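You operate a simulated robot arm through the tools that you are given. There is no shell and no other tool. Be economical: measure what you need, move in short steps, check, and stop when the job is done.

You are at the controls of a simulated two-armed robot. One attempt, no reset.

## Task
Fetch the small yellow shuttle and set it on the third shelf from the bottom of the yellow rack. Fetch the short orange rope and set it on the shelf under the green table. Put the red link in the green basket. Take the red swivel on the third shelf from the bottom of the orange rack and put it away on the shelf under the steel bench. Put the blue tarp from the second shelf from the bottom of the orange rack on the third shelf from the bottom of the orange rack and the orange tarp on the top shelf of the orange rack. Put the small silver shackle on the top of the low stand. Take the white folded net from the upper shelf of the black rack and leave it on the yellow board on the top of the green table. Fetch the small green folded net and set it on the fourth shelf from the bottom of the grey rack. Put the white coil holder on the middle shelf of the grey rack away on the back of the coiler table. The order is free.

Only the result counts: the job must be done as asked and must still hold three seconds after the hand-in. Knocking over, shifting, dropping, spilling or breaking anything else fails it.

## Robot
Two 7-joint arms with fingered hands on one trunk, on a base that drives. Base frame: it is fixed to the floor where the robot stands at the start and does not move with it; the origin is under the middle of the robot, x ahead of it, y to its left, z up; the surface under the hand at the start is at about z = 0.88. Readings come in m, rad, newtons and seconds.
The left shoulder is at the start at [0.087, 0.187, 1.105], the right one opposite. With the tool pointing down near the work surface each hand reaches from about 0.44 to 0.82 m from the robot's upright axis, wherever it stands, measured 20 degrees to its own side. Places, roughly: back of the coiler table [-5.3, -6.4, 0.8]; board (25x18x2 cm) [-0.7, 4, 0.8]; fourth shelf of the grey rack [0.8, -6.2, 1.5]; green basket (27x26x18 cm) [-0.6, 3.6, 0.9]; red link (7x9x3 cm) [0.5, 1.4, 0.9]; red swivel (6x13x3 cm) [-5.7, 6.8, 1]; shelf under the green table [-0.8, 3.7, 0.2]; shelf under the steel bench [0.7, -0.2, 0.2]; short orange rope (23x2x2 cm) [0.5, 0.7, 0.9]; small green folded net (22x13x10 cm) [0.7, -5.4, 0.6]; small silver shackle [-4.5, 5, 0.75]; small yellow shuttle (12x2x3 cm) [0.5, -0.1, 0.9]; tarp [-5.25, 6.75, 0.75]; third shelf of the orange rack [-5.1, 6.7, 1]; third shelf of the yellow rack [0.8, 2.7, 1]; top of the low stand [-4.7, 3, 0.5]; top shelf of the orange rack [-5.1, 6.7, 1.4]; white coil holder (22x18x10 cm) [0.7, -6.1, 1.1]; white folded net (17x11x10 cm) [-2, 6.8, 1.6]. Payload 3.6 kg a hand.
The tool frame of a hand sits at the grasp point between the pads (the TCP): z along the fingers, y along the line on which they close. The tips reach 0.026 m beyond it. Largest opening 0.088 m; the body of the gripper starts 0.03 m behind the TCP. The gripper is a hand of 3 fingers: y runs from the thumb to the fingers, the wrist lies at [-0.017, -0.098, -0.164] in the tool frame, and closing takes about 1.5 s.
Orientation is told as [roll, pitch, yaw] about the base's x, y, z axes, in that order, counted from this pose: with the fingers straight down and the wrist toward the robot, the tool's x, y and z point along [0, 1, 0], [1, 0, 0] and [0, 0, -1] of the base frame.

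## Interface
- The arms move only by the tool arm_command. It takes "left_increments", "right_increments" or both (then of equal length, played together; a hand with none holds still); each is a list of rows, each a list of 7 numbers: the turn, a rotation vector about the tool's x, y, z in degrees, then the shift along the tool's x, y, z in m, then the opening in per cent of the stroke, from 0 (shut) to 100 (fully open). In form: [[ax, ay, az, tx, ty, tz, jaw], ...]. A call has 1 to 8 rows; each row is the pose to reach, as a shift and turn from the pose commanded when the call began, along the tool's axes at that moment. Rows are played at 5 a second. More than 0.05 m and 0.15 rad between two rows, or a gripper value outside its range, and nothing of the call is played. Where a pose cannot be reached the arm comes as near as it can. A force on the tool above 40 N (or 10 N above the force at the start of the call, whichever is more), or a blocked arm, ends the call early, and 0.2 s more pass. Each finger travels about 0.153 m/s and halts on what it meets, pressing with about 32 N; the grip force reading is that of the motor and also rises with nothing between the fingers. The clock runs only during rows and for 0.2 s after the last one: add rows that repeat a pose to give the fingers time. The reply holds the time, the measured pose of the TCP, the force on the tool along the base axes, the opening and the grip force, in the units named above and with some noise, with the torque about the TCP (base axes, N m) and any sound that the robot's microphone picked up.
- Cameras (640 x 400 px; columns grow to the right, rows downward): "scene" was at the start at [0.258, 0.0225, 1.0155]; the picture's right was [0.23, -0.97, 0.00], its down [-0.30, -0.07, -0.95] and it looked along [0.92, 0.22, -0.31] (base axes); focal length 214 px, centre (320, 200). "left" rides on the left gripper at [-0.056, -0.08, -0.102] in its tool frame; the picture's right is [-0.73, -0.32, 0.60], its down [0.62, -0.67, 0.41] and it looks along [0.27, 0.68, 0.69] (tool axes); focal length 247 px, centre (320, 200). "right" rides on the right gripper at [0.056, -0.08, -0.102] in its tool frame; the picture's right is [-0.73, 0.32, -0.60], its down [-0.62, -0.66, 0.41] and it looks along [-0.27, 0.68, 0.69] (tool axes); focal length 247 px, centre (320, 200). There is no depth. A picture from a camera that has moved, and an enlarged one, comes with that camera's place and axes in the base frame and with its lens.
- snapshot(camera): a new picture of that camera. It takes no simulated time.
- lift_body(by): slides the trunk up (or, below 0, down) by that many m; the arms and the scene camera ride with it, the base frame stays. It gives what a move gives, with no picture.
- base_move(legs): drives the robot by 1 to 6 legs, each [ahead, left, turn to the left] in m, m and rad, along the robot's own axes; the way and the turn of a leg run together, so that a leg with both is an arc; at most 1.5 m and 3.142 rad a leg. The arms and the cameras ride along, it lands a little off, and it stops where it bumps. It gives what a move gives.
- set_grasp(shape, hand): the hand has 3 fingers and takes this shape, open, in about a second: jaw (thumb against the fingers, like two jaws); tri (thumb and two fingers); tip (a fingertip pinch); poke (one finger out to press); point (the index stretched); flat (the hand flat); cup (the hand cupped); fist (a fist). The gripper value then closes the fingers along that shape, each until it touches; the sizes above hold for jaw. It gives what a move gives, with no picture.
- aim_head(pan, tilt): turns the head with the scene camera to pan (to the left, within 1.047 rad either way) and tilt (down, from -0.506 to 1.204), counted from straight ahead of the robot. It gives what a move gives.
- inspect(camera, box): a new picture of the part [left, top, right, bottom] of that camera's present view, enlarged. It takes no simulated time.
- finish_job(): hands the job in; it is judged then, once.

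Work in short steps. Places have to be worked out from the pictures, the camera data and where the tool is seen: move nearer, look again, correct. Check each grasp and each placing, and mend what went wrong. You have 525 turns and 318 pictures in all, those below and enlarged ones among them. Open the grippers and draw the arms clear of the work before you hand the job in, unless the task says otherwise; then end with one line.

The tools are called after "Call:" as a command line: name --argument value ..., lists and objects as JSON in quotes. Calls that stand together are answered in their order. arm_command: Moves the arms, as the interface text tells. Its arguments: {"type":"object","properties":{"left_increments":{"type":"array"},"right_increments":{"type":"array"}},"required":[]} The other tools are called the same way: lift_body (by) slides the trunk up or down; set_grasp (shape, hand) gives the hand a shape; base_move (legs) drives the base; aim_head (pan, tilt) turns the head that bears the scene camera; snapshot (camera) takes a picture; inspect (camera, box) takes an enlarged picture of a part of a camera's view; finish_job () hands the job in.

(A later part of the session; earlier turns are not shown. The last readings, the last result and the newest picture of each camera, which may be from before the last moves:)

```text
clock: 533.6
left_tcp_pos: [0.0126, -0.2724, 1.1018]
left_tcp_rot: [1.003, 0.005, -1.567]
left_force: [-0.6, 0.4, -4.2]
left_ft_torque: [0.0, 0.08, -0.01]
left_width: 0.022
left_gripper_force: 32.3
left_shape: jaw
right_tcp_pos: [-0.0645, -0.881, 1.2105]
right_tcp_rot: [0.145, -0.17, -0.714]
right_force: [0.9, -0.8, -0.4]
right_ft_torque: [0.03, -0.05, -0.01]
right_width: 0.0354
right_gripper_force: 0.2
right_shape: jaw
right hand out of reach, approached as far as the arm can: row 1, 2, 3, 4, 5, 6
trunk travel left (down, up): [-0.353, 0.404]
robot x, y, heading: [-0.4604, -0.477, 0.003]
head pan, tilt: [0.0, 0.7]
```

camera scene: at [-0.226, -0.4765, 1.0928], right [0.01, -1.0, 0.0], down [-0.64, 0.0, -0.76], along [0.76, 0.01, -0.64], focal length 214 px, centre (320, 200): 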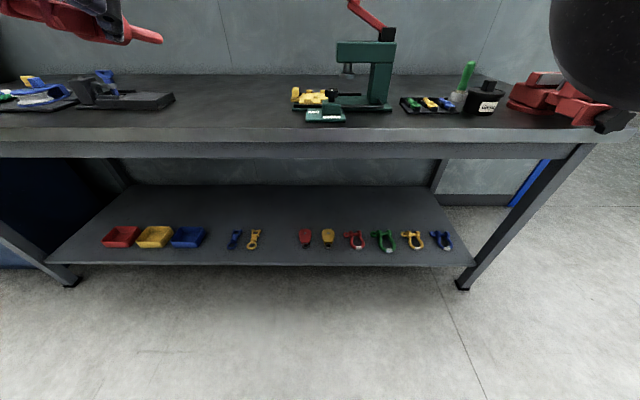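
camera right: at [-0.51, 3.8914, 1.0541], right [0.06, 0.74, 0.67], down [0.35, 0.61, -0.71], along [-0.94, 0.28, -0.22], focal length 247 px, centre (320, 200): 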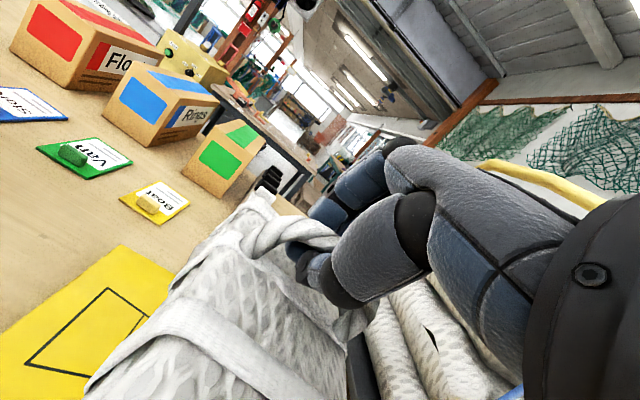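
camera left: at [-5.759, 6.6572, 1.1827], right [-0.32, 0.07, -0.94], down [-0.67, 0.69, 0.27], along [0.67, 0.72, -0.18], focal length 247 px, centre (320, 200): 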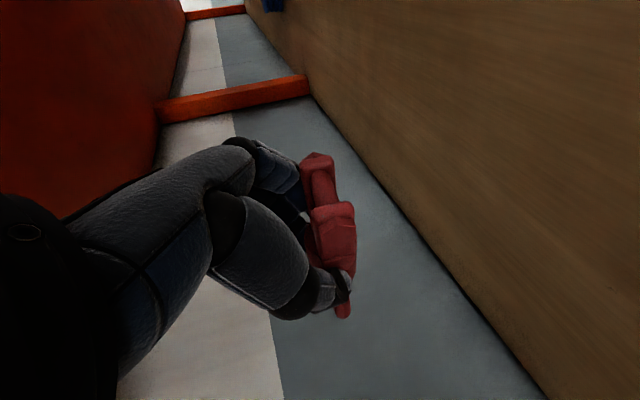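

Call:
arm_command --right_increments '[[0, 0, 0, -0.04, -0.02, 0, 40], [0, 0, 0, -0.08, -0.04, 0, 40], [0, 0, 0, -0.116, -0.058, 0, 40]]'

Call:
lift_body --by -0.33

Call:
snapshot --camera "scene"

```text
clock: 534.4
left_tcp_pos: [0.0125, -0.2736, 1.1014]
left_tcp_rot: [1.003, 0.004, -1.568]
left_force: [0.1, 0.2, -4.1]
left_ft_torque: [-0.02, 0.09, 0.01]
left_width: 0.0221
left_gripper_force: 32.2
left_shape: jaw
right_tcp_pos: [-0.1646, -0.9505, 1.1976]
right_tcp_rot: [0.144, -0.17, -0.714]
right_force: [-0.5, -1.0, 0.3]
right_ft_torque: [0.02, -0.04, 0.0]
right_width: 0.0355
right_gripper_force: 0.0
right_shape: jaw
right hand out of reach, approached as far as the arm can: row 2, 3
trunk travel left (down, up): [-0.353, 0.404]
robot x, y, heading: [-0.4619, -0.4759, 0.006]
head pan, tilt: [0.0, 0.7]
```

```text
clock: 537.6
left_tcp_pos: [0.063, -0.2717, 0.6785]
left_tcp_rot: [0.756, 0.001, -1.568]
left_force: [-0.6, 0.1, -4.0]
left_ft_torque: [-0.03, 0.05, 0.01]
left_width: 0.0218
left_gripper_force: 32.3
left_shape: jaw
right_tcp_pos: [-0.0528, -0.9506, 0.7773]
right_tcp_rot: [-0.094, 0.103, -0.704]
right_force: [0.0, -0.3, -0.5]
right_ft_torque: [-0.01, 0.03, 0.02]
right_width: 0.0355
right_gripper_force: 0.1
right_shape: jaw
trunk travel left (down, up): [-0.023, 0.734]
robot x, y, heading: [-0.463, -0.4764, 0.01]
head pan, tilt: [0.0, 0.7]
```

```text
143 pictures are left
camera scene: at [-0.1628, -0.4755, 0.7337], right [0.01, -1.0, 0.0], down [-0.64, 0.0, -0.76], along [0.76, 0.0, -0.64], focal length 214 px, centre (320, 200)
```

scene: 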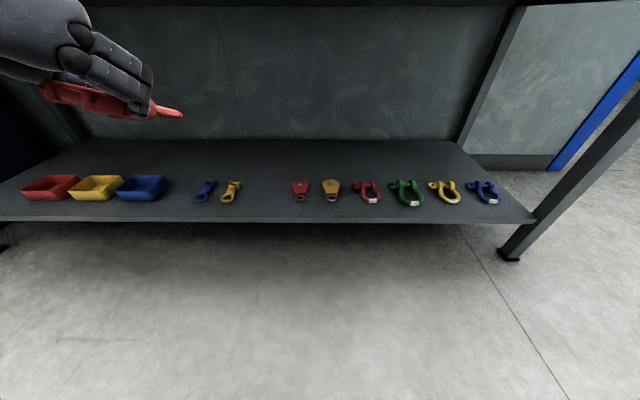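

The red swivel belongs beside the blue and yellow ones. I'll lower the left hand in front of the bench.

Call:
arm_command --left_increments '[[0, 0, 0, -0.032, 0, 0.034, 0], [0, 0, 0, -0.064, 0, 0.068, 0], [0, 0, 0, -0.096, 0, 0.103, 0], [0, 0, 0, -0.128, 0, 0.137, 0], [0, 0, 0, -0.16, 0, 0.171, 0], [0, 0, 0, -0.192, 0, 0.205, 0], [0, 0, 0, -0.224, 0, 0.239, 0]]'

Call:
snapshot --camera "scene"

```text
clock: 539.2
left_tcp_pos: [0.0632, -0.2683, 0.3514]
left_tcp_rot: [0.755, 0.001, -1.57]
left_force: [0.2, -0.2, -3.9]
left_ft_torque: [-0.03, 0.09, 0.0]
left_width: 0.0219
left_gripper_force: 32.5
left_shape: jaw
right_tcp_pos: [-0.0521, -0.9498, 0.7766]
right_tcp_rot: [-0.092, 0.107, -0.705]
right_force: [0.2, 0.6, -0.4]
right_ft_torque: [-0.04, -0.03, 0.0]
right_width: 0.0356
right_gripper_force: 0.1
right_shape: jaw
trunk travel left (down, up): [-0.023, 0.734]
robot x, y, heading: [-0.4633, -0.4769, 0.005]
head pan, tilt: [0.0, 0.7]
```

```text
142 pictures are left
camera scene: at [-0.1627, -0.4755, 0.7335], right [0.01, -1.0, 0.0], down [-0.64, 0.0, -0.76], along [0.76, 0.0, -0.64], focal length 214 px, centre (320, 200)
```

scene: 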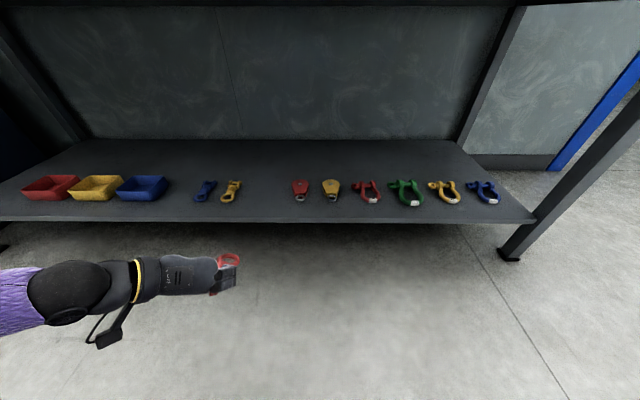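

I'll pull the right hand further back before driving in.

Call:
arm_command --right_increments '[[0, 0, 0, -0.03, -0.035, 0, 40], [0, 0, 0, -0.06, -0.07, 0, 40], [0, 0, 0, -0.09, -0.105, 0, 40]]'

Call:
base_move --legs '[[0.27, 0.01, -0.005]]'

Call:
snapshot --camera "scene"

```text
clock: 540.0
left_tcp_pos: [0.0628, -0.2701, 0.3516]
left_tcp_rot: [0.757, 0.0, -1.567]
left_force: [0.7, -0.2, -4.7]
left_ft_torque: [-0.02, 0.12, 0.01]
left_width: 0.0218
left_gripper_force: 32.1
left_shape: jaw
right_tcp_pos: [-0.1832, -0.99, 0.82]
right_tcp_rot: [-0.09, 0.108, -0.705]
right_force: [-0.3, 0.1, -0.6]
right_ft_torque: [-0.01, 0.0, 0.02]
right_width: 0.0355
right_gripper_force: 0.0
right_shape: jaw
right hand out of reach, approached as far as the arm can: row 1, 2, 3
trunk travel left (down, up): [-0.023, 0.734]
robot x, y, heading: [-0.4597, -0.4756, 0.001]
head pan, tilt: [0.0, 0.7]
```

```text
clock: 541.9
left_tcp_pos: [0.3208, -0.2632, 0.3531]
left_tcp_rot: [0.756, 0.002, -1.579]
left_force: [-0.2, -0.2, -3.4]
left_ft_torque: [-0.06, 0.09, -0.04]
left_width: 0.0214
left_gripper_force: 32.4
left_shape: jaw
right_tcp_pos: [0.0646, -0.981, 0.8228]
right_tcp_rot: [-0.098, 0.112, -0.718]
right_force: [-1.0, 0.5, 0.0]
right_ft_torque: [-0.01, 0.02, -0.03]
right_width: 0.0355
right_gripper_force: 0.1
right_shape: jaw
trunk travel left (down, up): [-0.023, 0.734]
robot x, y, heading: [-0.2008, -0.4678, -0.004]
head pan, tilt: [0.0, 0.7]
stopped in leg 1: the robot was blocked; the commanded pose is now the measured one
```

```text
141 pictures are left
camera scene: at [0.0922, -0.4659, 0.7357], right [0.0, -1.0, 0.0], down [-0.64, 0.0, -0.77], along [0.77, -0.01, -0.64], focal length 214 px, centre (320, 200)
```

scene: 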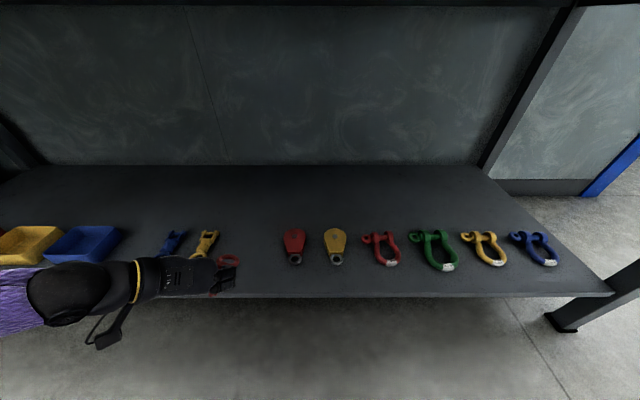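

The head or trunk is near the bench lip, so I'll go no further. I'll extend the left arm the remaining distance.

Call:
arm_command --left_increments '[[0, 0, 0, 0.017, 0, 0.033, 0], [0, 0, 0, 0.034, 0, 0.066, 0], [0, 0, 0, 0.051, 0, 0.099, 0], [0, 0, 0, 0.068, 0, 0.132, 0]]'

Call:
snapshot --camera "scene"

Call:
snapshot --camera "left"

```text
clock: 542.9
left_tcp_pos: [0.4607, -0.2629, 0.3054]
left_tcp_rot: [0.76, 0.001, -1.58]
left_force: [0.5, 0.1, -4.5]
left_ft_torque: [-0.07, 0.08, 0.03]
left_width: 0.0218
left_gripper_force: 31.8
left_shape: jaw
right_tcp_pos: [0.0637, -0.9812, 0.8238]
right_tcp_rot: [-0.098, 0.112, -0.717]
right_force: [0.1, 0.2, -0.3]
right_ft_torque: [0.0, 0.02, 0.04]
right_width: 0.0357
right_gripper_force: 0.0
right_shape: jaw
trunk travel left (down, up): [-0.023, 0.734]
robot x, y, heading: [-0.2008, -0.4656, -0.001]
head pan, tilt: [0.0, 0.7]
```

```text
140 pictures are left
camera scene: at [0.092, -0.4661, 0.7359], right [0.0, -1.0, 0.0], down [-0.64, 0.0, -0.77], along [0.77, 0.0, -0.64], focal length 214 px, centre (320, 200)
```

scene: 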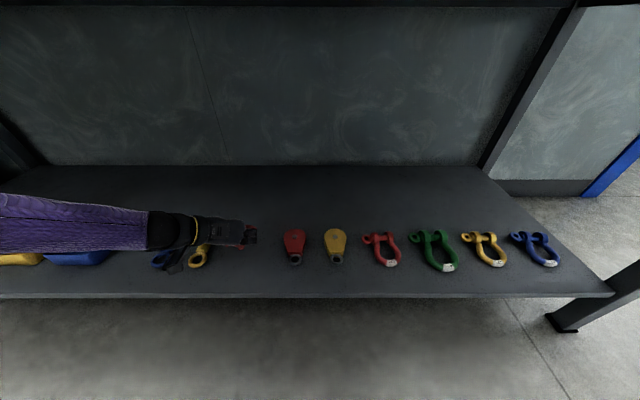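

```text
139 pictures are left
camera left: at [0.35, -0.1822, 0.3427], right [-0.12, 0.32, -0.94], down [0.74, 0.66, 0.13], along [0.66, -0.68, -0.31], focal length 247 px, centre (320, 200)
```

left: 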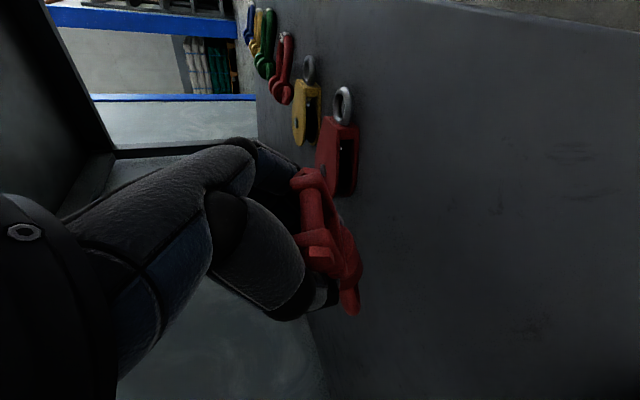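

Call:
arm_command --left_increments '[[0, 0, 0, -0.014, 0, 0.015, 0], [0, 0, 0, -0.028, 0, 0.03, 0], [0, 0, 0, -0.041, 0, 0.044, 0], [0, 0, 0, -0.047, 0, 0.051, 0]]'

Call:
snapshot --camera "left"

```text
clock: 543.9
left_tcp_pos: [0.4545, -0.2641, 0.2717]
left_tcp_rot: [0.761, 0.0, -1.578]
left_force: [0.2, -0.1, -3.5]
left_ft_torque: [0.0, 0.08, 0.01]
left_width: 0.0214
left_gripper_force: 31.7
left_shape: jaw
left hand out of reach, approached as far as the arm can: row 2, 3, 4
right_tcp_pos: [0.0634, -0.9807, 0.8214]
right_tcp_rot: [-0.1, 0.111, -0.718]
right_force: [-1.3, -0.3, -0.5]
right_ft_torque: [-0.01, 0.01, -0.03]
right_width: 0.0356
right_gripper_force: 0.0
right_shape: jaw
trunk travel left (down, up): [-0.023, 0.734]
robot x, y, heading: [-0.2046, -0.4637, -0.004]
head pan, tilt: [0.0, 0.7]
```

```text
138 pictures are left
camera left: at [0.3426, -0.1835, 0.3073], right [-0.12, 0.32, -0.94], down [0.74, 0.66, 0.13], along [0.66, -0.68, -0.31], focal length 247 px, centre (320, 200)
```

left: 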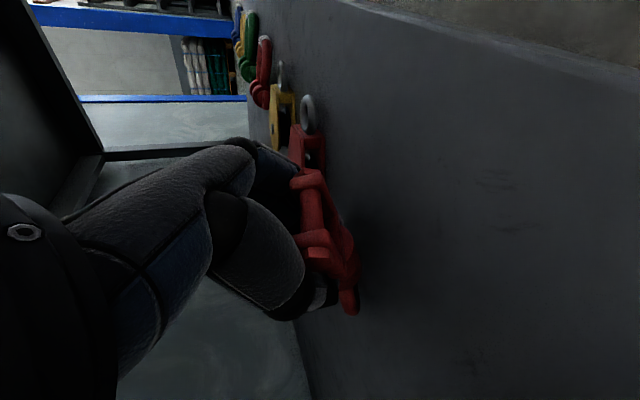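

I'll use the remaining trunk travel to get lower.

Call:
lift_body --by -0.022

Call:
arm_command --left_increments '[[0, -3, 0, -0.012, 0, 0.006, 0], [0, -6, 0, -0.024, 0, 0.012, 0], [0, -6, 0, -0.024, 0, 0.012, 0]]'

Call:
snapshot --camera "left"

```text
clock: 544.5
left_tcp_pos: [0.4586, -0.2679, 0.2494]
left_tcp_rot: [0.763, -0.014, -1.582]
left_force: [-5.4, 0.6, 14.2]
left_ft_torque: [0.0, -0.46, 0.09]
left_width: 0.023
left_gripper_force: 31.8
left_shape: jaw
right_tcp_pos: [0.0747, -0.9817, 0.7975]
right_tcp_rot: [-0.104, 0.118, -0.708]
right_force: [0.0, 0.6, 0.1]
right_ft_torque: [-0.01, 0.03, 0.0]
right_width: 0.0354
right_gripper_force: 0.0
right_shape: jaw
trunk travel left (down, up): [-0.002, 0.756]
robot x, y, heading: [-0.2019, -0.4705, -0.0]
head pan, tilt: [0.0, 0.7]
stopped: the force on the tool passed its limit at 44 N (the readings are from after the stop); the commanded pose is now the measured one
```

```text
clock: 544.9
left_tcp_pos: [0.4622, -0.2704, 0.2488]
left_tcp_rot: [0.747, -0.027, -1.586]
left_force: [-5.7, 0.9, 22.2]
left_ft_torque: [0.02, -0.52, 0.07]
left_width: 0.0234
left_gripper_force: 32.0
left_shape: jaw
right_tcp_pos: [0.0729, -0.9817, 0.7976]
right_tcp_rot: [-0.102, 0.118, -0.709]
right_force: [-0.1, -0.2, 0.3]
right_ft_torque: [0.01, -0.01, 0.01]
right_width: 0.0352
right_gripper_force: 0.0
right_shape: jaw
trunk travel left (down, up): [-0.002, 0.756]
robot x, y, heading: [-0.2032, -0.471, 0.002]
head pan, tilt: [0.0, 0.7]
stopped in row 1 (left hand): the force on the tool passed its limit at 46 N (the readings are from after the stop); the commanded pose is now the measured one
```

```text
137 pictures are left
camera left: at [0.3516, -0.188, 0.2845], right [-0.13, 0.3, -0.95], down [0.75, 0.66, 0.1], along [0.65, -0.69, -0.3], focal length 247 px, centre (320, 200)
```

left: 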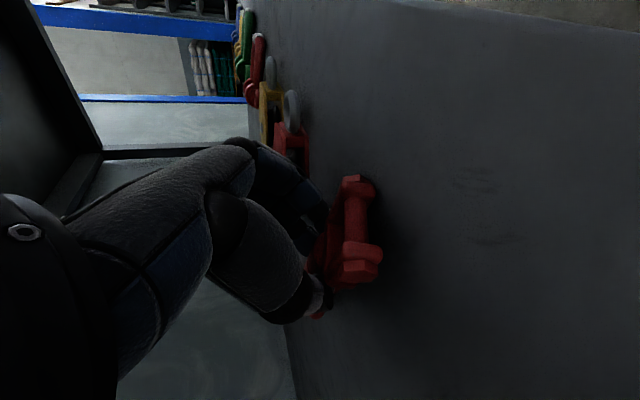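

The swivel is on the shelf. I'll ease off, open and raise.

Call:
arm_command --left_increments '[[0, 0, 0, 0.003, 0, -0.003, 0], [0, 0, 0, 0.003, 0, -0.003, 45], [0, 0, 0, 0.003, 0, -0.003, 65], [0, 0, 0, 0.003, 0, -0.003, 65], [0, 0, 0, 0.015, 0, -0.02, 65], [0, 0, 0, 0.035, 0, -0.045, 65], [0, 0, 0, 0.06, 0, -0.075, 65]]'

Call:
snapshot --camera "left"

Call:
snapshot --camera "scene"

```text
clock: 546.5
left_tcp_pos: [0.4518, -0.2663, 0.3401]
left_tcp_rot: [0.738, -0.019, -1.584]
left_force: [-0.9, -0.1, -0.1]
left_ft_torque: [0.03, 0.01, -0.02]
left_width: 0.0567
left_gripper_force: 0.0
left_shape: jaw
right_tcp_pos: [0.0754, -0.9819, 0.7977]
right_tcp_rot: [-0.102, 0.12, -0.708]
right_force: [-0.6, -0.5, -0.7]
right_ft_torque: [0.0, 0.0, -0.05]
right_width: 0.0353
right_gripper_force: 0.1
right_shape: jaw
trunk travel left (down, up): [-0.002, 0.756]
robot x, y, heading: [-0.2005, -0.4688, -0.0]
head pan, tilt: [0.0, 0.7]
```

```text
136 pictures are left
camera left: at [0.3419, -0.1842, 0.3766], right [-0.14, 0.3, -0.94], down [0.75, 0.66, 0.1], along [0.65, -0.69, -0.31], focal length 247 px, centre (320, 200)
```

left: 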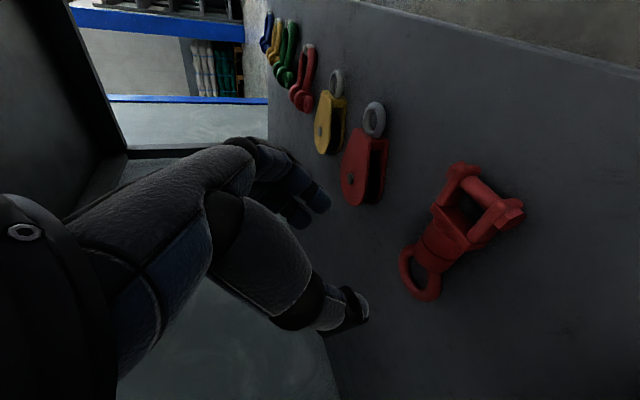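

```text
135 pictures are left
camera scene: at [0.1018, -0.4668, 0.7113], right [0.0, -1.0, 0.0], down [-0.64, 0.0, -0.76], along [0.76, 0.0, -0.64], focal length 214 px, centre (320, 200)
```

scene: 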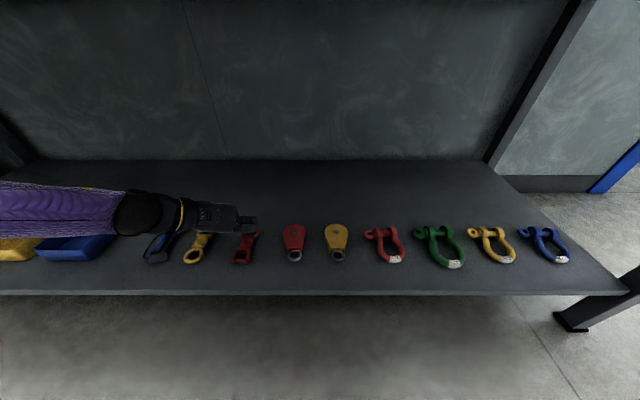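

The swivel sits beside its siblings. I'll back out, raise and turn south.

Call:
base_move --legs '[[-0.35, 0, 0]]'

Call:
lift_body --by 0.38

Call:
snapshot --camera "scene"

```text
clock: 548.8
left_tcp_pos: [0.0981, -0.2703, 0.34]
left_tcp_rot: [0.741, -0.02, -1.59]
left_force: [0.8, 0.1, -0.3]
left_ft_torque: [0.0, 0.01, 0.01]
left_width: 0.0568
left_gripper_force: 0.0
left_shape: jaw
right_tcp_pos: [-0.2826, -0.9823, 0.7968]
right_tcp_rot: [-0.103, 0.121, -0.714]
right_force: [-0.2, -0.1, 0.5]
right_ft_torque: [0.02, -0.01, 0.0]
right_width: 0.0353
right_gripper_force: 0.1
right_shape: jaw
trunk travel left (down, up): [-0.002, 0.756]
robot x, y, heading: [-0.5544, -0.467, -0.006]
head pan, tilt: [0.0, 0.7]
```

```text
clock: 552.5
left_tcp_pos: [0.1122, -0.2695, 0.7975]
left_tcp_rot: [0.87, -0.018, -1.591]
left_force: [-1.2, -0.3, 0.1]
left_ft_torque: [0.0, 0.0, 0.0]
left_width: 0.0568
left_gripper_force: 0.1
left_shape: jaw
right_tcp_pos: [-0.2826, -0.9824, 1.1775]
right_tcp_rot: [-0.103, 0.12, -0.713]
right_force: [-0.4, -0.3, -0.5]
right_ft_torque: [-0.02, -0.05, -0.01]
right_width: 0.0353
right_gripper_force: 0.0
right_shape: jaw
trunk travel left (down, up): [-0.382, 0.376]
robot x, y, heading: [-0.5581, -0.469, -0.002]
head pan, tilt: [0.0, 0.7]
```

```text
134 pictures are left
camera scene: at [-0.3235, -0.4667, 1.1234], right [-0.01, -1.0, 0.0], down [-0.64, 0.0, -0.76], along [0.76, 0.0, -0.64], focal length 214 px, centre (320, 200)
```

scene: 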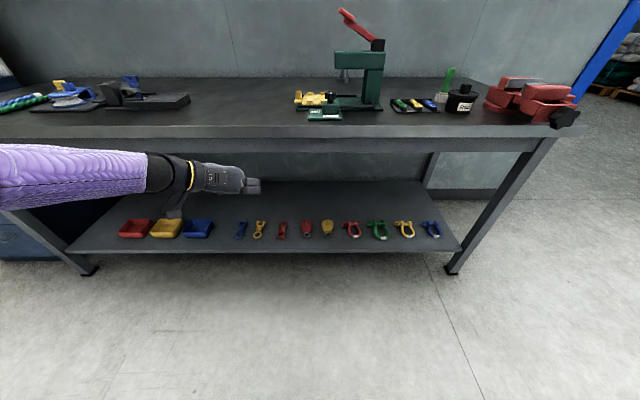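

Everything's in order here. I'll turn to face south and look at the route.

Call:
base_move --legs '[[-0.1, 0, -1.57]]'

Call:
aim_head --pan 0 --tilt 0.15

Call:
snapshot --camera "scene"

```text
clock: 556.7
left_tcp_pos: [-0.4149, -1.0671, 0.7982]
left_tcp_rot: [0.868, -0.017, 3.131]
left_force: [-0.7, -0.6, -1.0]
left_ft_torque: [-0.01, 0.0, 0.0]
left_width: 0.0567
left_gripper_force: 0.1
left_shape: jaw
right_tcp_pos: [-1.1338, -0.6809, 1.1774]
right_tcp_rot: [-0.104, 0.12, -2.274]
right_force: [-1.3, -0.1, 0.3]
right_ft_torque: [-0.01, -0.01, 0.03]
right_width: 0.0353
right_gripper_force: 0.1
right_shape: jaw
trunk travel left (down, up): [-0.382, 0.376]
robot x, y, heading: [-0.621, -0.4012, -1.563]
head pan, tilt: [0.0, 0.7]
```

```text
clock: 557.6
left_tcp_pos: [-0.417, -1.0666, 0.7988]
left_tcp_rot: [0.867, -0.019, 3.13]
left_force: [0.5, 0.5, 0.1]
left_ft_torque: [0.03, 0.01, 0.0]
left_width: 0.0568
left_gripper_force: 0.0
left_shape: jaw
right_tcp_pos: [-1.1333, -0.6812, 1.1777]
right_tcp_rot: [-0.102, 0.121, -2.272]
right_force: [0.1, 0.1, 0.4]
right_ft_torque: [0.01, 0.05, 0.0]
right_width: 0.0356
right_gripper_force: 0.0
right_shape: jaw
trunk travel left (down, up): [-0.382, 0.376]
robot x, y, heading: [-0.6193, -0.4023, -1.567]
head pan, tilt: [0.0, 0.15]
```

```text
133 pictures are left
camera scene: at [-0.618, -0.6402, 1.1735], right [-1.0, 0.0, 0.0], down [0.0, 0.15, -0.99], along [0.0, -0.99, -0.15], focal length 214 px, centre (320, 200)
```

scene: 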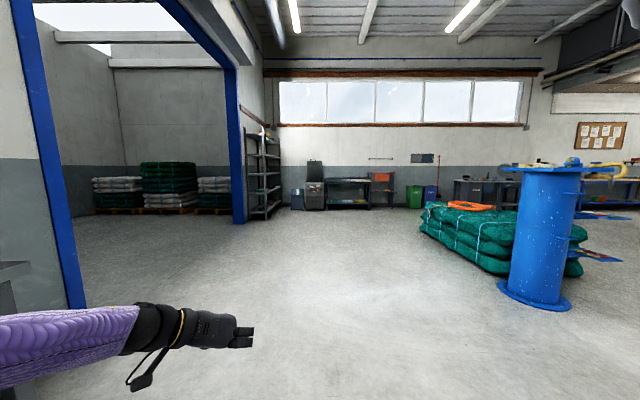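

The grey rack stands ahead by the east wall. I'll drive south 4.2 m.

Call:
base_move --legs '[[1.4, 0, 0], [1.4, 0, 0], [1.4, 0, 0]]'

Call:
aim_head --pan 0.7 --tilt 0.25

Call:
snapshot --camera "scene"

```text
clock: 577.8
left_tcp_pos: [-0.2294, -5.248, 0.7991]
left_tcp_rot: [0.87, -0.02, -3.105]
left_force: [0.5, 0.0, -0.2]
left_ft_torque: [-0.03, -0.02, 0.03]
left_width: 0.0567
left_gripper_force: 0.0
left_shape: jaw
right_tcp_pos: [-0.9649, -4.898, 1.1782]
right_tcp_rot: [-0.103, 0.12, -2.225]
right_force: [0.1, 0.4, 0.1]
right_ft_torque: [0.02, 0.0, 0.04]
right_width: 0.0354
right_gripper_force: 0.1
right_shape: jaw
trunk travel left (down, up): [-0.382, 0.376]
robot x, y, heading: [-0.4649, -4.5929, -1.514]
head pan, tilt: [0.0, 0.15]
```

```text
clock: 578.8
left_tcp_pos: [-0.23, -5.2477, 0.7999]
left_tcp_rot: [0.869, -0.02, -3.104]
left_force: [0.3, 1.0, -0.1]
left_ft_torque: [-0.01, 0.0, -0.01]
left_width: 0.0568
left_gripper_force: 0.0
left_shape: jaw
right_tcp_pos: [-0.9645, -4.8965, 1.1782]
right_tcp_rot: [-0.103, 0.12, -2.224]
right_force: [0.7, 0.9, -0.3]
right_ft_torque: [0.02, -0.02, -0.02]
right_width: 0.0354
right_gripper_force: 0.0
right_shape: jaw
trunk travel left (down, up): [-0.382, 0.376]
robot x, y, heading: [-0.4668, -4.5928, -1.517]
head pan, tilt: [0.7, 0.25]
```

```text
132 pictures are left
camera scene: at [-0.3942, -4.8068, 1.1644], right [-0.73, -0.68, 0.0], down [-0.17, 0.18, -0.97], along [0.66, -0.71, -0.25], focal length 214 px, centre (320, 200)
```

scene: 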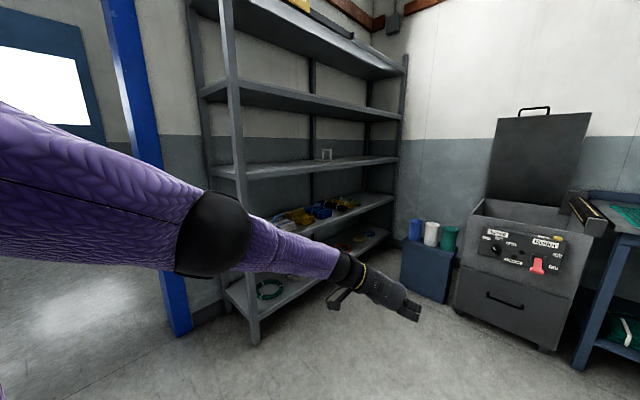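

I'll face the rack: turn east and strafe south.

Call:
base_move --legs '[[0, 0, 1.517], [0, -1.1, 0]]'

Call:
aim_head --pan 0 --tilt 0.25

Call:
snapshot --camera "scene"

```text
clock: 588.0
left_tcp_pos: [0.1865, -5.4709, 0.798]
left_tcp_rot: [0.869, -0.017, -1.596]
left_force: [-0.1, -0.7, -0.2]
left_ft_torque: [0.01, 0.04, 0.0]
left_width: 0.057
left_gripper_force: 0.1
left_shape: jaw
right_tcp_pos: [-0.2092, -6.1821, 1.1779]
right_tcp_rot: [-0.103, 0.12, -0.717]
right_force: [-0.2, 0.3, -0.7]
right_ft_torque: [-0.01, 0.0, 0.04]
right_width: 0.0351
right_gripper_force: 0.0
right_shape: jaw
trunk travel left (down, up): [-0.382, 0.376]
robot x, y, heading: [-0.483, -5.6648, -0.011]
head pan, tilt: [0.7, 0.25]
```

```text
clock: 589.1
left_tcp_pos: [0.1858, -5.4712, 0.7989]
left_tcp_rot: [0.87, -0.018, -1.594]
left_force: [-0.2, -0.2, 0.7]
left_ft_torque: [0.01, 0.01, -0.01]
left_width: 0.0569
left_gripper_force: 0.1
left_shape: jaw
right_tcp_pos: [-0.2103, -6.1811, 1.1786]
right_tcp_rot: [-0.104, 0.119, -0.718]
right_force: [-0.6, 0.2, -0.8]
right_ft_torque: [0.01, -0.01, -0.02]
right_width: 0.0353
right_gripper_force: 0.0
right_shape: jaw
trunk travel left (down, up): [-0.382, 0.376]
robot x, y, heading: [-0.4809, -5.6632, -0.011]
head pan, tilt: [0.0, 0.25]
```

```text
131 pictures are left
camera scene: at [-0.241, -5.6667, 1.1644], right [-0.01, -1.0, 0.0], down [-0.25, 0.0, -0.97], along [0.97, -0.01, -0.25], focal length 214 px, centre (320, 200)
```

scene: 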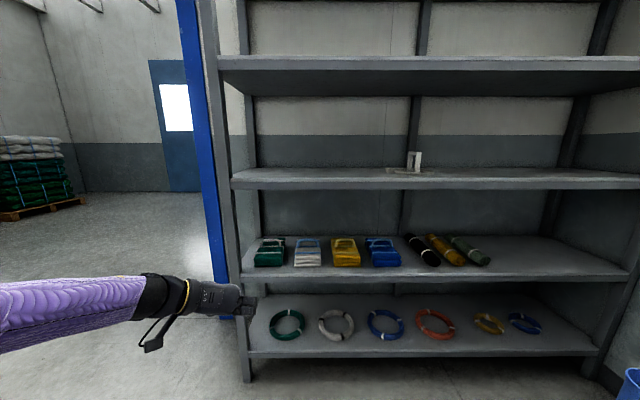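

I'll zoom in on the green net and the white coil holder.

Call:
inspect --camera "scene" --box '[230, 215, 370, 290]'

Call:
inspect --camera "scene" --box '[360, 130, 480, 205]'

```text
4.57 times, centred on (300, 252) of scene
camera zoom: at [-0.241, -5.6667, 1.1644], right [-0.01, -1.0, 0.0], down [-0.25, 0.0, -0.97], along [0.97, -0.01, -0.25], focal length 980 px, centre (411, -40)
```

zoom: 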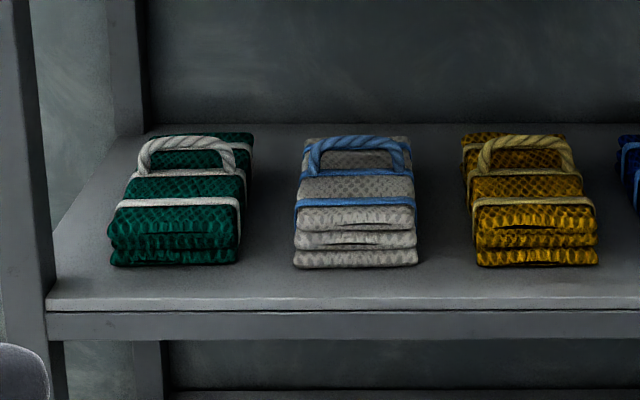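

```text
5.33 times, centred on (420, 168) of scene
camera zoom: at [-0.241, -5.6667, 1.1644], right [-0.01, -1.0, 0.0], down [-0.25, 0.0, -0.97], along [0.97, -0.01, -0.25], focal length 1144 px, centre (-213, 373)
```

zoom: 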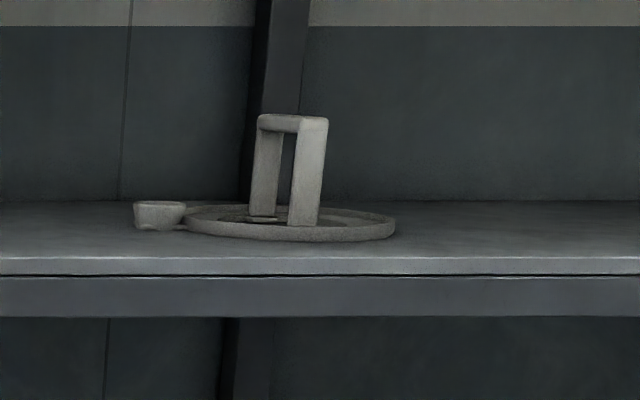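

The green net's handle bar runs sideways at about (0.757, -5.421, 0.70). I'll reorient the left hand to a 30° pitch grasp.

Call:
arm_command --left_increments '[[1.4, -1.4, -8, 0.019, 0, -0.016, 60], [2.8, -2.8, -16, 0.038, 0, -0.032, 60], [4.2, -4.2, -24, 0.057, 0, -0.048, 60], [5.7, -5.7, -32.2, 0.076, 0, -0.064, 60], [7.1, -7.1, -40.2, 0.095, 0, -0.08, 60], [8.5, -8.5, -48.3, 0.114, 0, -0.096, 60], [9.9, -9.9, -56.4, 0.133, 0, -0.112, 60], [11.4, -11.4, -64.4, 0.153, 0, -0.129, 60]]'

Call:
arm_command --left_increments '[[1.1, -1.1, -6.2, 0, 0, 0, 60], [2.2, -2.2, -12.3, 0, 0, 0, 60], [3.2, -3.2, -18.4, 0, 0, 0, 60], [4.3, -4.3, -24.5, 0, 0, 0, 60]]'

```text
clock: 590.9
left_tcp_pos: [0.1871, -5.4668, 0.9976]
left_tcp_rot: [0.31, -0.531, -0.517]
left_force: [0.0, 0.7, 0.5]
left_ft_torque: [0.01, 0.02, 0.02]
left_width: 0.053
left_gripper_force: 0.0
left_shape: jaw
right_tcp_pos: [-0.2103, -6.1813, 1.1769]
right_tcp_rot: [-0.103, 0.121, -0.717]
right_force: [-0.1, 0.7, -0.7]
right_ft_torque: [0.02, -0.02, -0.02]
right_width: 0.0352
right_gripper_force: 0.0
right_shape: jaw
trunk travel left (down, up): [-0.382, 0.376]
robot x, y, heading: [-0.4832, -5.6643, -0.004]
head pan, tilt: [0.0, 0.25]
```

```text
clock: 591.9
left_tcp_pos: [0.1876, -5.4663, 0.9986]
left_tcp_rot: [-0.021, -0.519, -0.016]
left_force: [-0.2, 0.0, 1.0]
left_ft_torque: [0.01, 0.0, -0.03]
left_width: 0.0531
left_gripper_force: 0.1
left_shape: jaw
right_tcp_pos: [-0.2097, -6.1826, 1.1766]
right_tcp_rot: [-0.104, 0.119, -0.717]
right_force: [-0.6, -0.6, -1.4]
right_ft_torque: [-0.01, -0.01, 0.01]
right_width: 0.0354
right_gripper_force: 0.0
right_shape: jaw
trunk travel left (down, up): [-0.382, 0.376]
robot x, y, heading: [-0.4823, -5.6673, -0.01]
head pan, tilt: [0.0, 0.25]
```

Call:
lift_body --by -0.24

Call:
base_move --legs '[[0, 0.045, 0.01], [0.42, 0, 0]]'

Call:
snapshot --camera "scene"

Call:
snapshot --camera "left"

```text
clock: 594.4
left_tcp_pos: [0.1866, -5.4668, 0.7585]
left_tcp_rot: [-0.021, -0.52, -0.017]
left_force: [-0.4, 0.5, -0.4]
left_ft_torque: [0.04, 0.02, 0.02]
left_width: 0.053
left_gripper_force: 0.1
left_shape: jaw
right_tcp_pos: [-0.2101, -6.1829, 0.9381]
right_tcp_rot: [-0.103, 0.119, -0.718]
right_force: [-0.8, 0.5, 0.4]
right_ft_torque: [0.01, 0.02, 0.0]
right_width: 0.0351
right_gripper_force: 0.1
right_shape: jaw
trunk travel left (down, up): [-0.142, 0.616]
robot x, y, heading: [-0.4827, -5.6665, -0.007]
head pan, tilt: [0.0, 0.25]
```

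```text
clock: 597.4
left_tcp_pos: [0.6019, -5.4138, 0.7586]
left_tcp_rot: [-0.017, -0.52, -0.006]
left_force: [-0.5, 0.7, -0.5]
left_ft_torque: [0.02, -0.03, 0.01]
left_width: 0.0534
left_gripper_force: 0.1
left_shape: jaw
right_tcp_pos: [0.2125, -6.1339, 0.9372]
right_tcp_rot: [-0.104, 0.12, -0.707]
right_force: [-1.0, 0.4, -0.3]
right_ft_torque: [0.0, -0.01, -0.03]
right_width: 0.0354
right_gripper_force: 0.1
right_shape: jaw
trunk travel left (down, up): [-0.142, 0.616]
robot x, y, heading: [-0.0652, -5.62, -0.004]
head pan, tilt: [0.0, 0.25]
```

```text
128 pictures are left
camera scene: at [0.218, -5.6185, 0.9028], right [0.0, -1.0, 0.0], down [-0.25, 0.0, -0.97], along [0.97, 0.0, -0.25], focal length 214 px, centre (320, 200)
```

scene: 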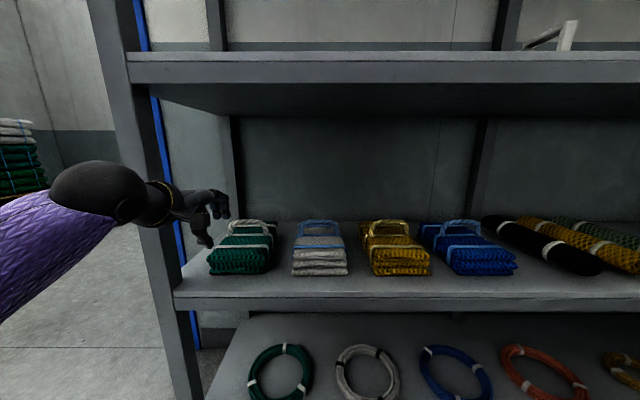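

```text
127 pictures are left
camera left: at [0.4808, -5.4674, 0.8091], right [0.01, -0.75, -0.67], down [-0.36, 0.62, -0.7], along [0.93, 0.25, -0.27], focal length 247 px, centre (320, 200)
```

left: 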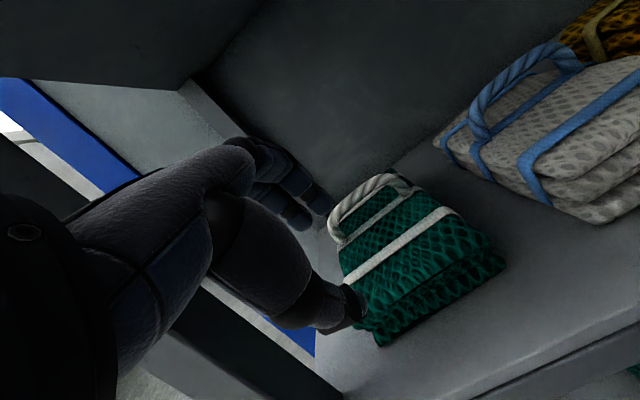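

The rack's left post is close to the forearm, so I'll grip slightly right of centre (y≈-5.44). Small base shift, then forward.

Call:
base_move --legs '[[0, -0.025, 0], [0.1, 0, 0]]'

Call:
snapshot --camera "scene"

Call:
snapshot --camera "left"

```text
clock: 599.0
left_tcp_pos: [0.7052, -5.4392, 0.7588]
left_tcp_rot: [-0.019, -0.519, -0.005]
left_force: [-0.1, 0.1, -0.3]
left_ft_torque: [-0.02, -0.04, 0.04]
left_width: 0.0537
left_gripper_force: 0.0
left_shape: jaw
right_tcp_pos: [0.3166, -6.158, 0.9369]
right_tcp_rot: [-0.104, 0.12, -0.707]
right_force: [0.1, -0.2, -0.1]
right_ft_torque: [0.0, 0.0, 0.01]
right_width: 0.0351
right_gripper_force: 0.2
right_shape: jaw
trunk travel left (down, up): [-0.142, 0.616]
robot x, y, heading: [0.039, -5.6452, 0.004]
head pan, tilt: [0.0, 0.25]
```

```text
126 pictures are left
camera scene: at [0.3213, -5.6436, 0.9027], right [0.0, -1.0, 0.0], down [-0.25, 0.0, -0.97], along [0.97, 0.0, -0.25], focal length 214 px, centre (320, 200)
```

scene: 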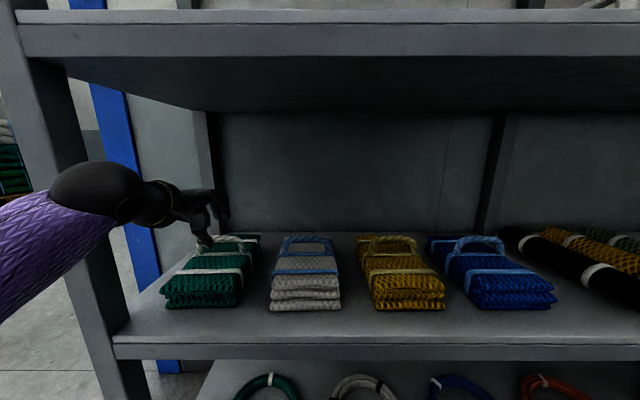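

```text
125 pictures are left
camera left: at [0.5841, -5.4925, 0.8088], right [0.01, -0.75, -0.67], down [-0.36, 0.62, -0.7], along [0.93, 0.25, -0.27], focal length 247 px, centre (320, 200)
```

left: 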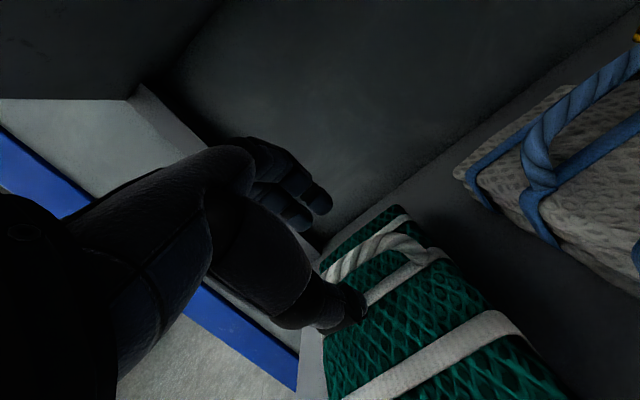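

The bar is right along the finger axis. I'll advance 7.5 cm and close.

Call:
arm_command --left_increments '[[0, 0, 0, 0, 0.003, 0.025, 65], [0, 0, 0, 0, 0.006, 0.05, 65], [0, 0, 0, 0, 0.006, 0.072, 65], [0, 0, 0, 0, 0.006, 0.072, 65]]'

Call:
snapshot --camera "left"

Call:
inspect --camera "scene" --box '[20, 120, 300, 320]'

```text
clock: 600.0
left_tcp_pos: [0.7452, -5.4412, 0.7058]
left_tcp_rot: [-0.021, -0.537, -0.007]
left_force: [-8.2, 0.4, 29.1]
left_ft_torque: [-0.13, 0.47, -0.08]
left_width: 0.0482
left_gripper_force: 0.0
left_shape: jaw
right_tcp_pos: [0.3128, -6.1596, 0.9376]
right_tcp_rot: [-0.1, 0.116, -0.707]
right_force: [0.1, 0.3, -0.6]
right_ft_torque: [-0.01, -0.05, 0.0]
right_width: 0.0354
right_gripper_force: 0.0
right_shape: jaw
trunk travel left (down, up): [-0.142, 0.616]
robot x, y, heading: [0.0358, -5.644, 0.001]
head pan, tilt: [0.0, 0.25]
```

```text
124 pictures are left
camera left: at [0.6225, -5.4954, 0.7548], right [0.02, -0.75, -0.66], down [-0.35, 0.62, -0.7], along [0.94, 0.25, -0.25], focal length 247 px, centre (320, 200)
```

left: 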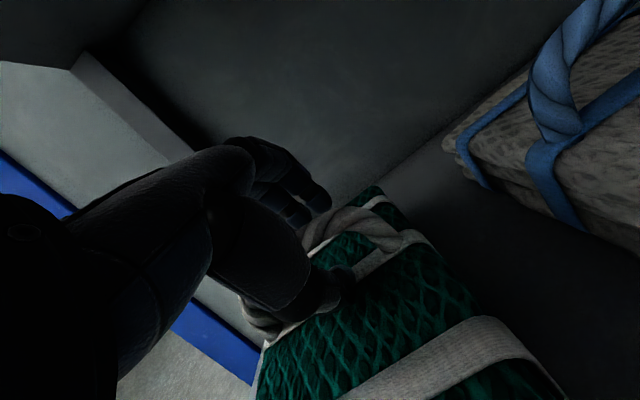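

```text
2.00 times, centred on (160, 220) of scene
camera zoom: at [0.318, -5.6441, 0.9042], right [0.0, -1.0, 0.0], down [-0.24, 0.0, -0.97], along [0.97, 0.0, -0.24], focal length 429 px, centre (640, 160)
```

zoom: 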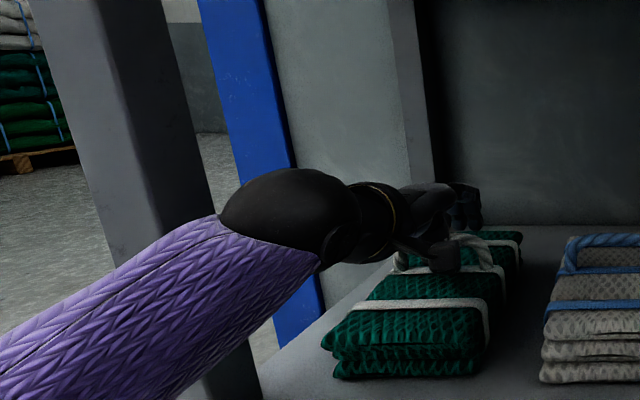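

The thumb touches the net top and the bar is between the fingers. I'll back off slightly, close and lift.

Call:
arm_command --left_increments '[[0, 0, 0, 0, 0, -0.008, 50], [0, 0, 0, 0, 0, -0.008, 0], [0, 0, 0, 0, 0, -0.008, 0], [0, 0, 0, 0, 0, -0.008, 0], [0, 0, 0, 0, 0.008, -0.025, 0], [0, 0, 0, 0, 0.017, -0.042, 0]]'

Call:
inspect --camera "scene" --box '[20, 120, 300, 320]'

```text
clock: 601.4
left_tcp_pos: [0.7406, -5.4397, 0.7399]
left_tcp_rot: [-0.018, -0.518, -0.007]
left_force: [-0.7, 0.0, -4.7]
left_ft_torque: [0.01, -0.02, 0.02]
left_width: 0.001
left_gripper_force: 32.2
left_shape: jaw
right_tcp_pos: [0.3158, -6.1583, 0.937]
right_tcp_rot: [-0.102, 0.12, -0.707]
right_force: [0.1, -1.1, 0.2]
right_ft_torque: [-0.01, -0.04, 0.02]
right_width: 0.0354
right_gripper_force: 0.1
right_shape: jaw
trunk travel left (down, up): [-0.142, 0.616]
robot x, y, heading: [0.0388, -5.6436, -0.001]
head pan, tilt: [0.0, 0.25]
```

```text
2.00 times, centred on (160, 220) of scene
camera zoom: at [0.3212, -5.6434, 0.9027], right [0.0, -1.0, 0.0], down [-0.25, 0.0, -0.97], along [0.97, 0.0, -0.25], focal length 429 px, centre (640, 160)
```

zoom: 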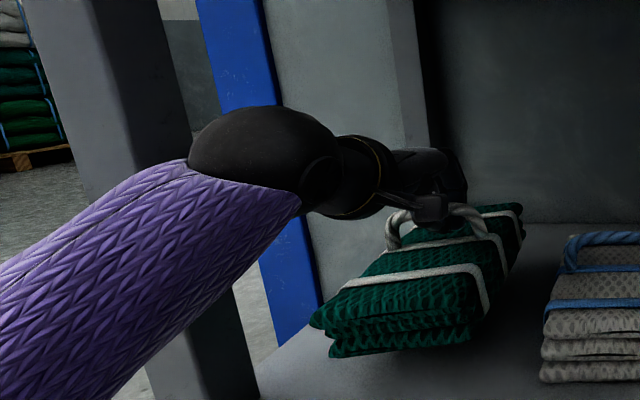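

The net is held. I'll raise slightly, shift 3 cm right to clear the post, then back out.

Call:
arm_command --left_increments '[[0, 0, 0, -0.015, 0.01, -0.017, 0], [0, 0, 0, -0.03, 0.02, -0.035, 0], [0, 0, 0, -0.03, 0.02, -0.035, 0]]'

Call:
snapshot --camera "scene"

```text
clock: 602.2
left_tcp_pos: [0.7405, -5.4691, 0.7832]
left_tcp_rot: [-0.018, -0.518, -0.007]
left_force: [-0.5, 0.6, -5.1]
left_ft_torque: [0.03, -0.05, 0.01]
left_width: 0.0007
left_gripper_force: 31.7
left_shape: jaw
right_tcp_pos: [0.3165, -6.1586, 0.938]
right_tcp_rot: [-0.103, 0.12, -0.708]
right_force: [-0.1, 0.7, -0.5]
right_ft_torque: [0.02, 0.0, 0.0]
right_width: 0.0352
right_gripper_force: 0.1
right_shape: jaw
trunk travel left (down, up): [-0.142, 0.616]
robot x, y, heading: [0.0379, -5.6445, 0.003]
head pan, tilt: [0.0, 0.25]
```

```text
121 pictures are left
camera scene: at [0.3213, -5.6435, 0.9027], right [0.0, -1.0, 0.0], down [-0.25, 0.0, -0.97], along [0.97, 0.0, -0.25], focal length 214 px, centre (320, 200)
```

scene: 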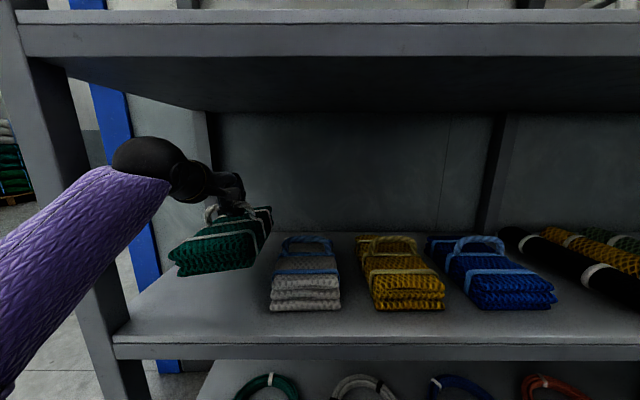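

Call:
base_move --legs '[[-0.1, -0.02, 0], [-0.5, 0, 0]]'

Call:
lift_body --by 0.4

Call:
lift_body --by 0.21

Call:
snapshot --camera "scene"

```text
clock: 605.9
left_tcp_pos: [0.141, -5.491, 0.783]
left_tcp_rot: [-0.02, -0.519, -0.011]
left_force: [0.2, -0.2, -5.5]
left_ft_torque: [-0.03, -0.01, -0.01]
left_width: 0.001
left_gripper_force: 32.5
left_shape: jaw
right_tcp_pos: [-0.2868, -6.1796, 0.937]
right_tcp_rot: [-0.103, 0.12, -0.711]
right_force: [-0.1, 0.0, -0.3]
right_ft_torque: [0.0, 0.01, -0.01]
right_width: 0.0352
right_gripper_force: 0.0
right_shape: jaw
trunk travel left (down, up): [-0.142, 0.616]
robot x, y, heading: [-0.5594, -5.6626, -0.003]
head pan, tilt: [0.0, 0.25]
```

```text
clock: 609.7
left_tcp_pos: [0.1419, -5.4909, 1.1817]
left_tcp_rot: [-0.019, -0.518, -0.01]
left_force: [-0.5, -0.4, -4.8]
left_ft_torque: [-0.02, 0.0, -0.02]
left_width: 0.001
left_gripper_force: 32.1
left_shape: jaw
right_tcp_pos: [-0.2876, -6.1792, 1.3366]
right_tcp_rot: [-0.104, 0.122, -0.711]
right_force: [0.3, 0.4, 0.3]
right_ft_torque: [0.0, 0.03, 0.02]
right_width: 0.0354
right_gripper_force: 0.1
right_shape: jaw
trunk travel left (down, up): [-0.542, 0.216]
robot x, y, heading: [-0.5648, -5.6596, -0.002]
head pan, tilt: [0.0, 0.25]
```

```text
clock: 612.0
left_tcp_pos: [0.1412, -5.4908, 1.3922]
left_tcp_rot: [-0.021, -0.518, -0.011]
left_force: [-0.3, -0.4, -5.1]
left_ft_torque: [-0.03, -0.02, 0.0]
left_width: 0.0007
left_gripper_force: 31.8
left_shape: jaw
right_tcp_pos: [-0.287, -6.1789, 1.5475]
right_tcp_rot: [-0.102, 0.12, -0.713]
right_force: [0.0, -0.8, 0.2]
right_ft_torque: [-0.01, 0.0, 0.0]
right_width: 0.0352
right_gripper_force: 0.0
right_shape: jaw
trunk travel left (down, up): [-0.752, 0.006]
robot x, y, heading: [-0.5604, -5.6633, -0.008]
head pan, tilt: [0.0, 0.25]
```

```text
120 pictures are left
camera scene: at [-0.3365, -5.6634, 1.5433], right [0.0, -1.0, 0.0], down [-0.25, 0.0, -0.97], along [0.97, 0.0, -0.25], focal length 214 px, centre (320, 200)
```

scene: 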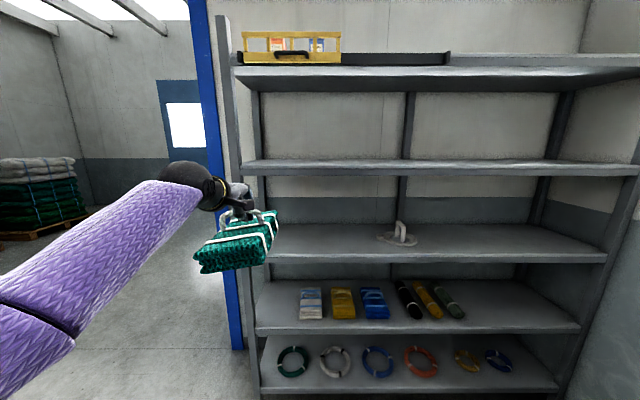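

The fourth shelf (z≈1.45) is empty. There's equipment to the south, so I'll check the right side before moving.

Call:
aim_head --pan -0.8 --tilt 0.5

Call:
snapshot --camera "scene"

```text
clock: 613.1
left_tcp_pos: [0.1415, -5.4913, 1.393]
left_tcp_rot: [-0.017, -0.519, -0.01]
left_force: [0.0, 1.3, -4.6]
left_ft_torque: [0.0, -0.05, 0.0]
left_width: 0.0005
left_gripper_force: 32.0
left_shape: jaw
right_tcp_pos: [-0.2869, -6.1795, 1.5469]
right_tcp_rot: [-0.103, 0.121, -0.712]
right_force: [0.8, 0.1, 0.2]
right_ft_torque: [0.0, 0.01, -0.01]
right_width: 0.0353
right_gripper_force: 0.0
right_shape: jaw
trunk travel left (down, up): [-0.752, 0.006]
robot x, y, heading: [-0.565, -5.6596, -0.005]
head pan, tilt: [-0.799, 0.499]
```

```text
119 pictures are left
camera scene: at [-0.3667, -5.7284, 1.5203], right [-0.72, -0.69, 0.0], down [-0.33, 0.34, -0.88], along [0.61, -0.63, -0.48], focal length 214 px, centre (320, 200)
```

scene: 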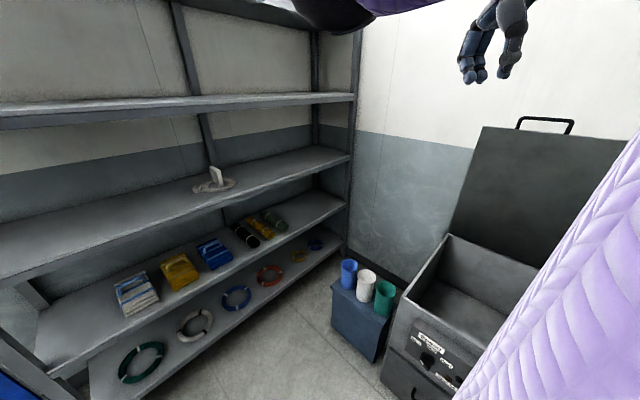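

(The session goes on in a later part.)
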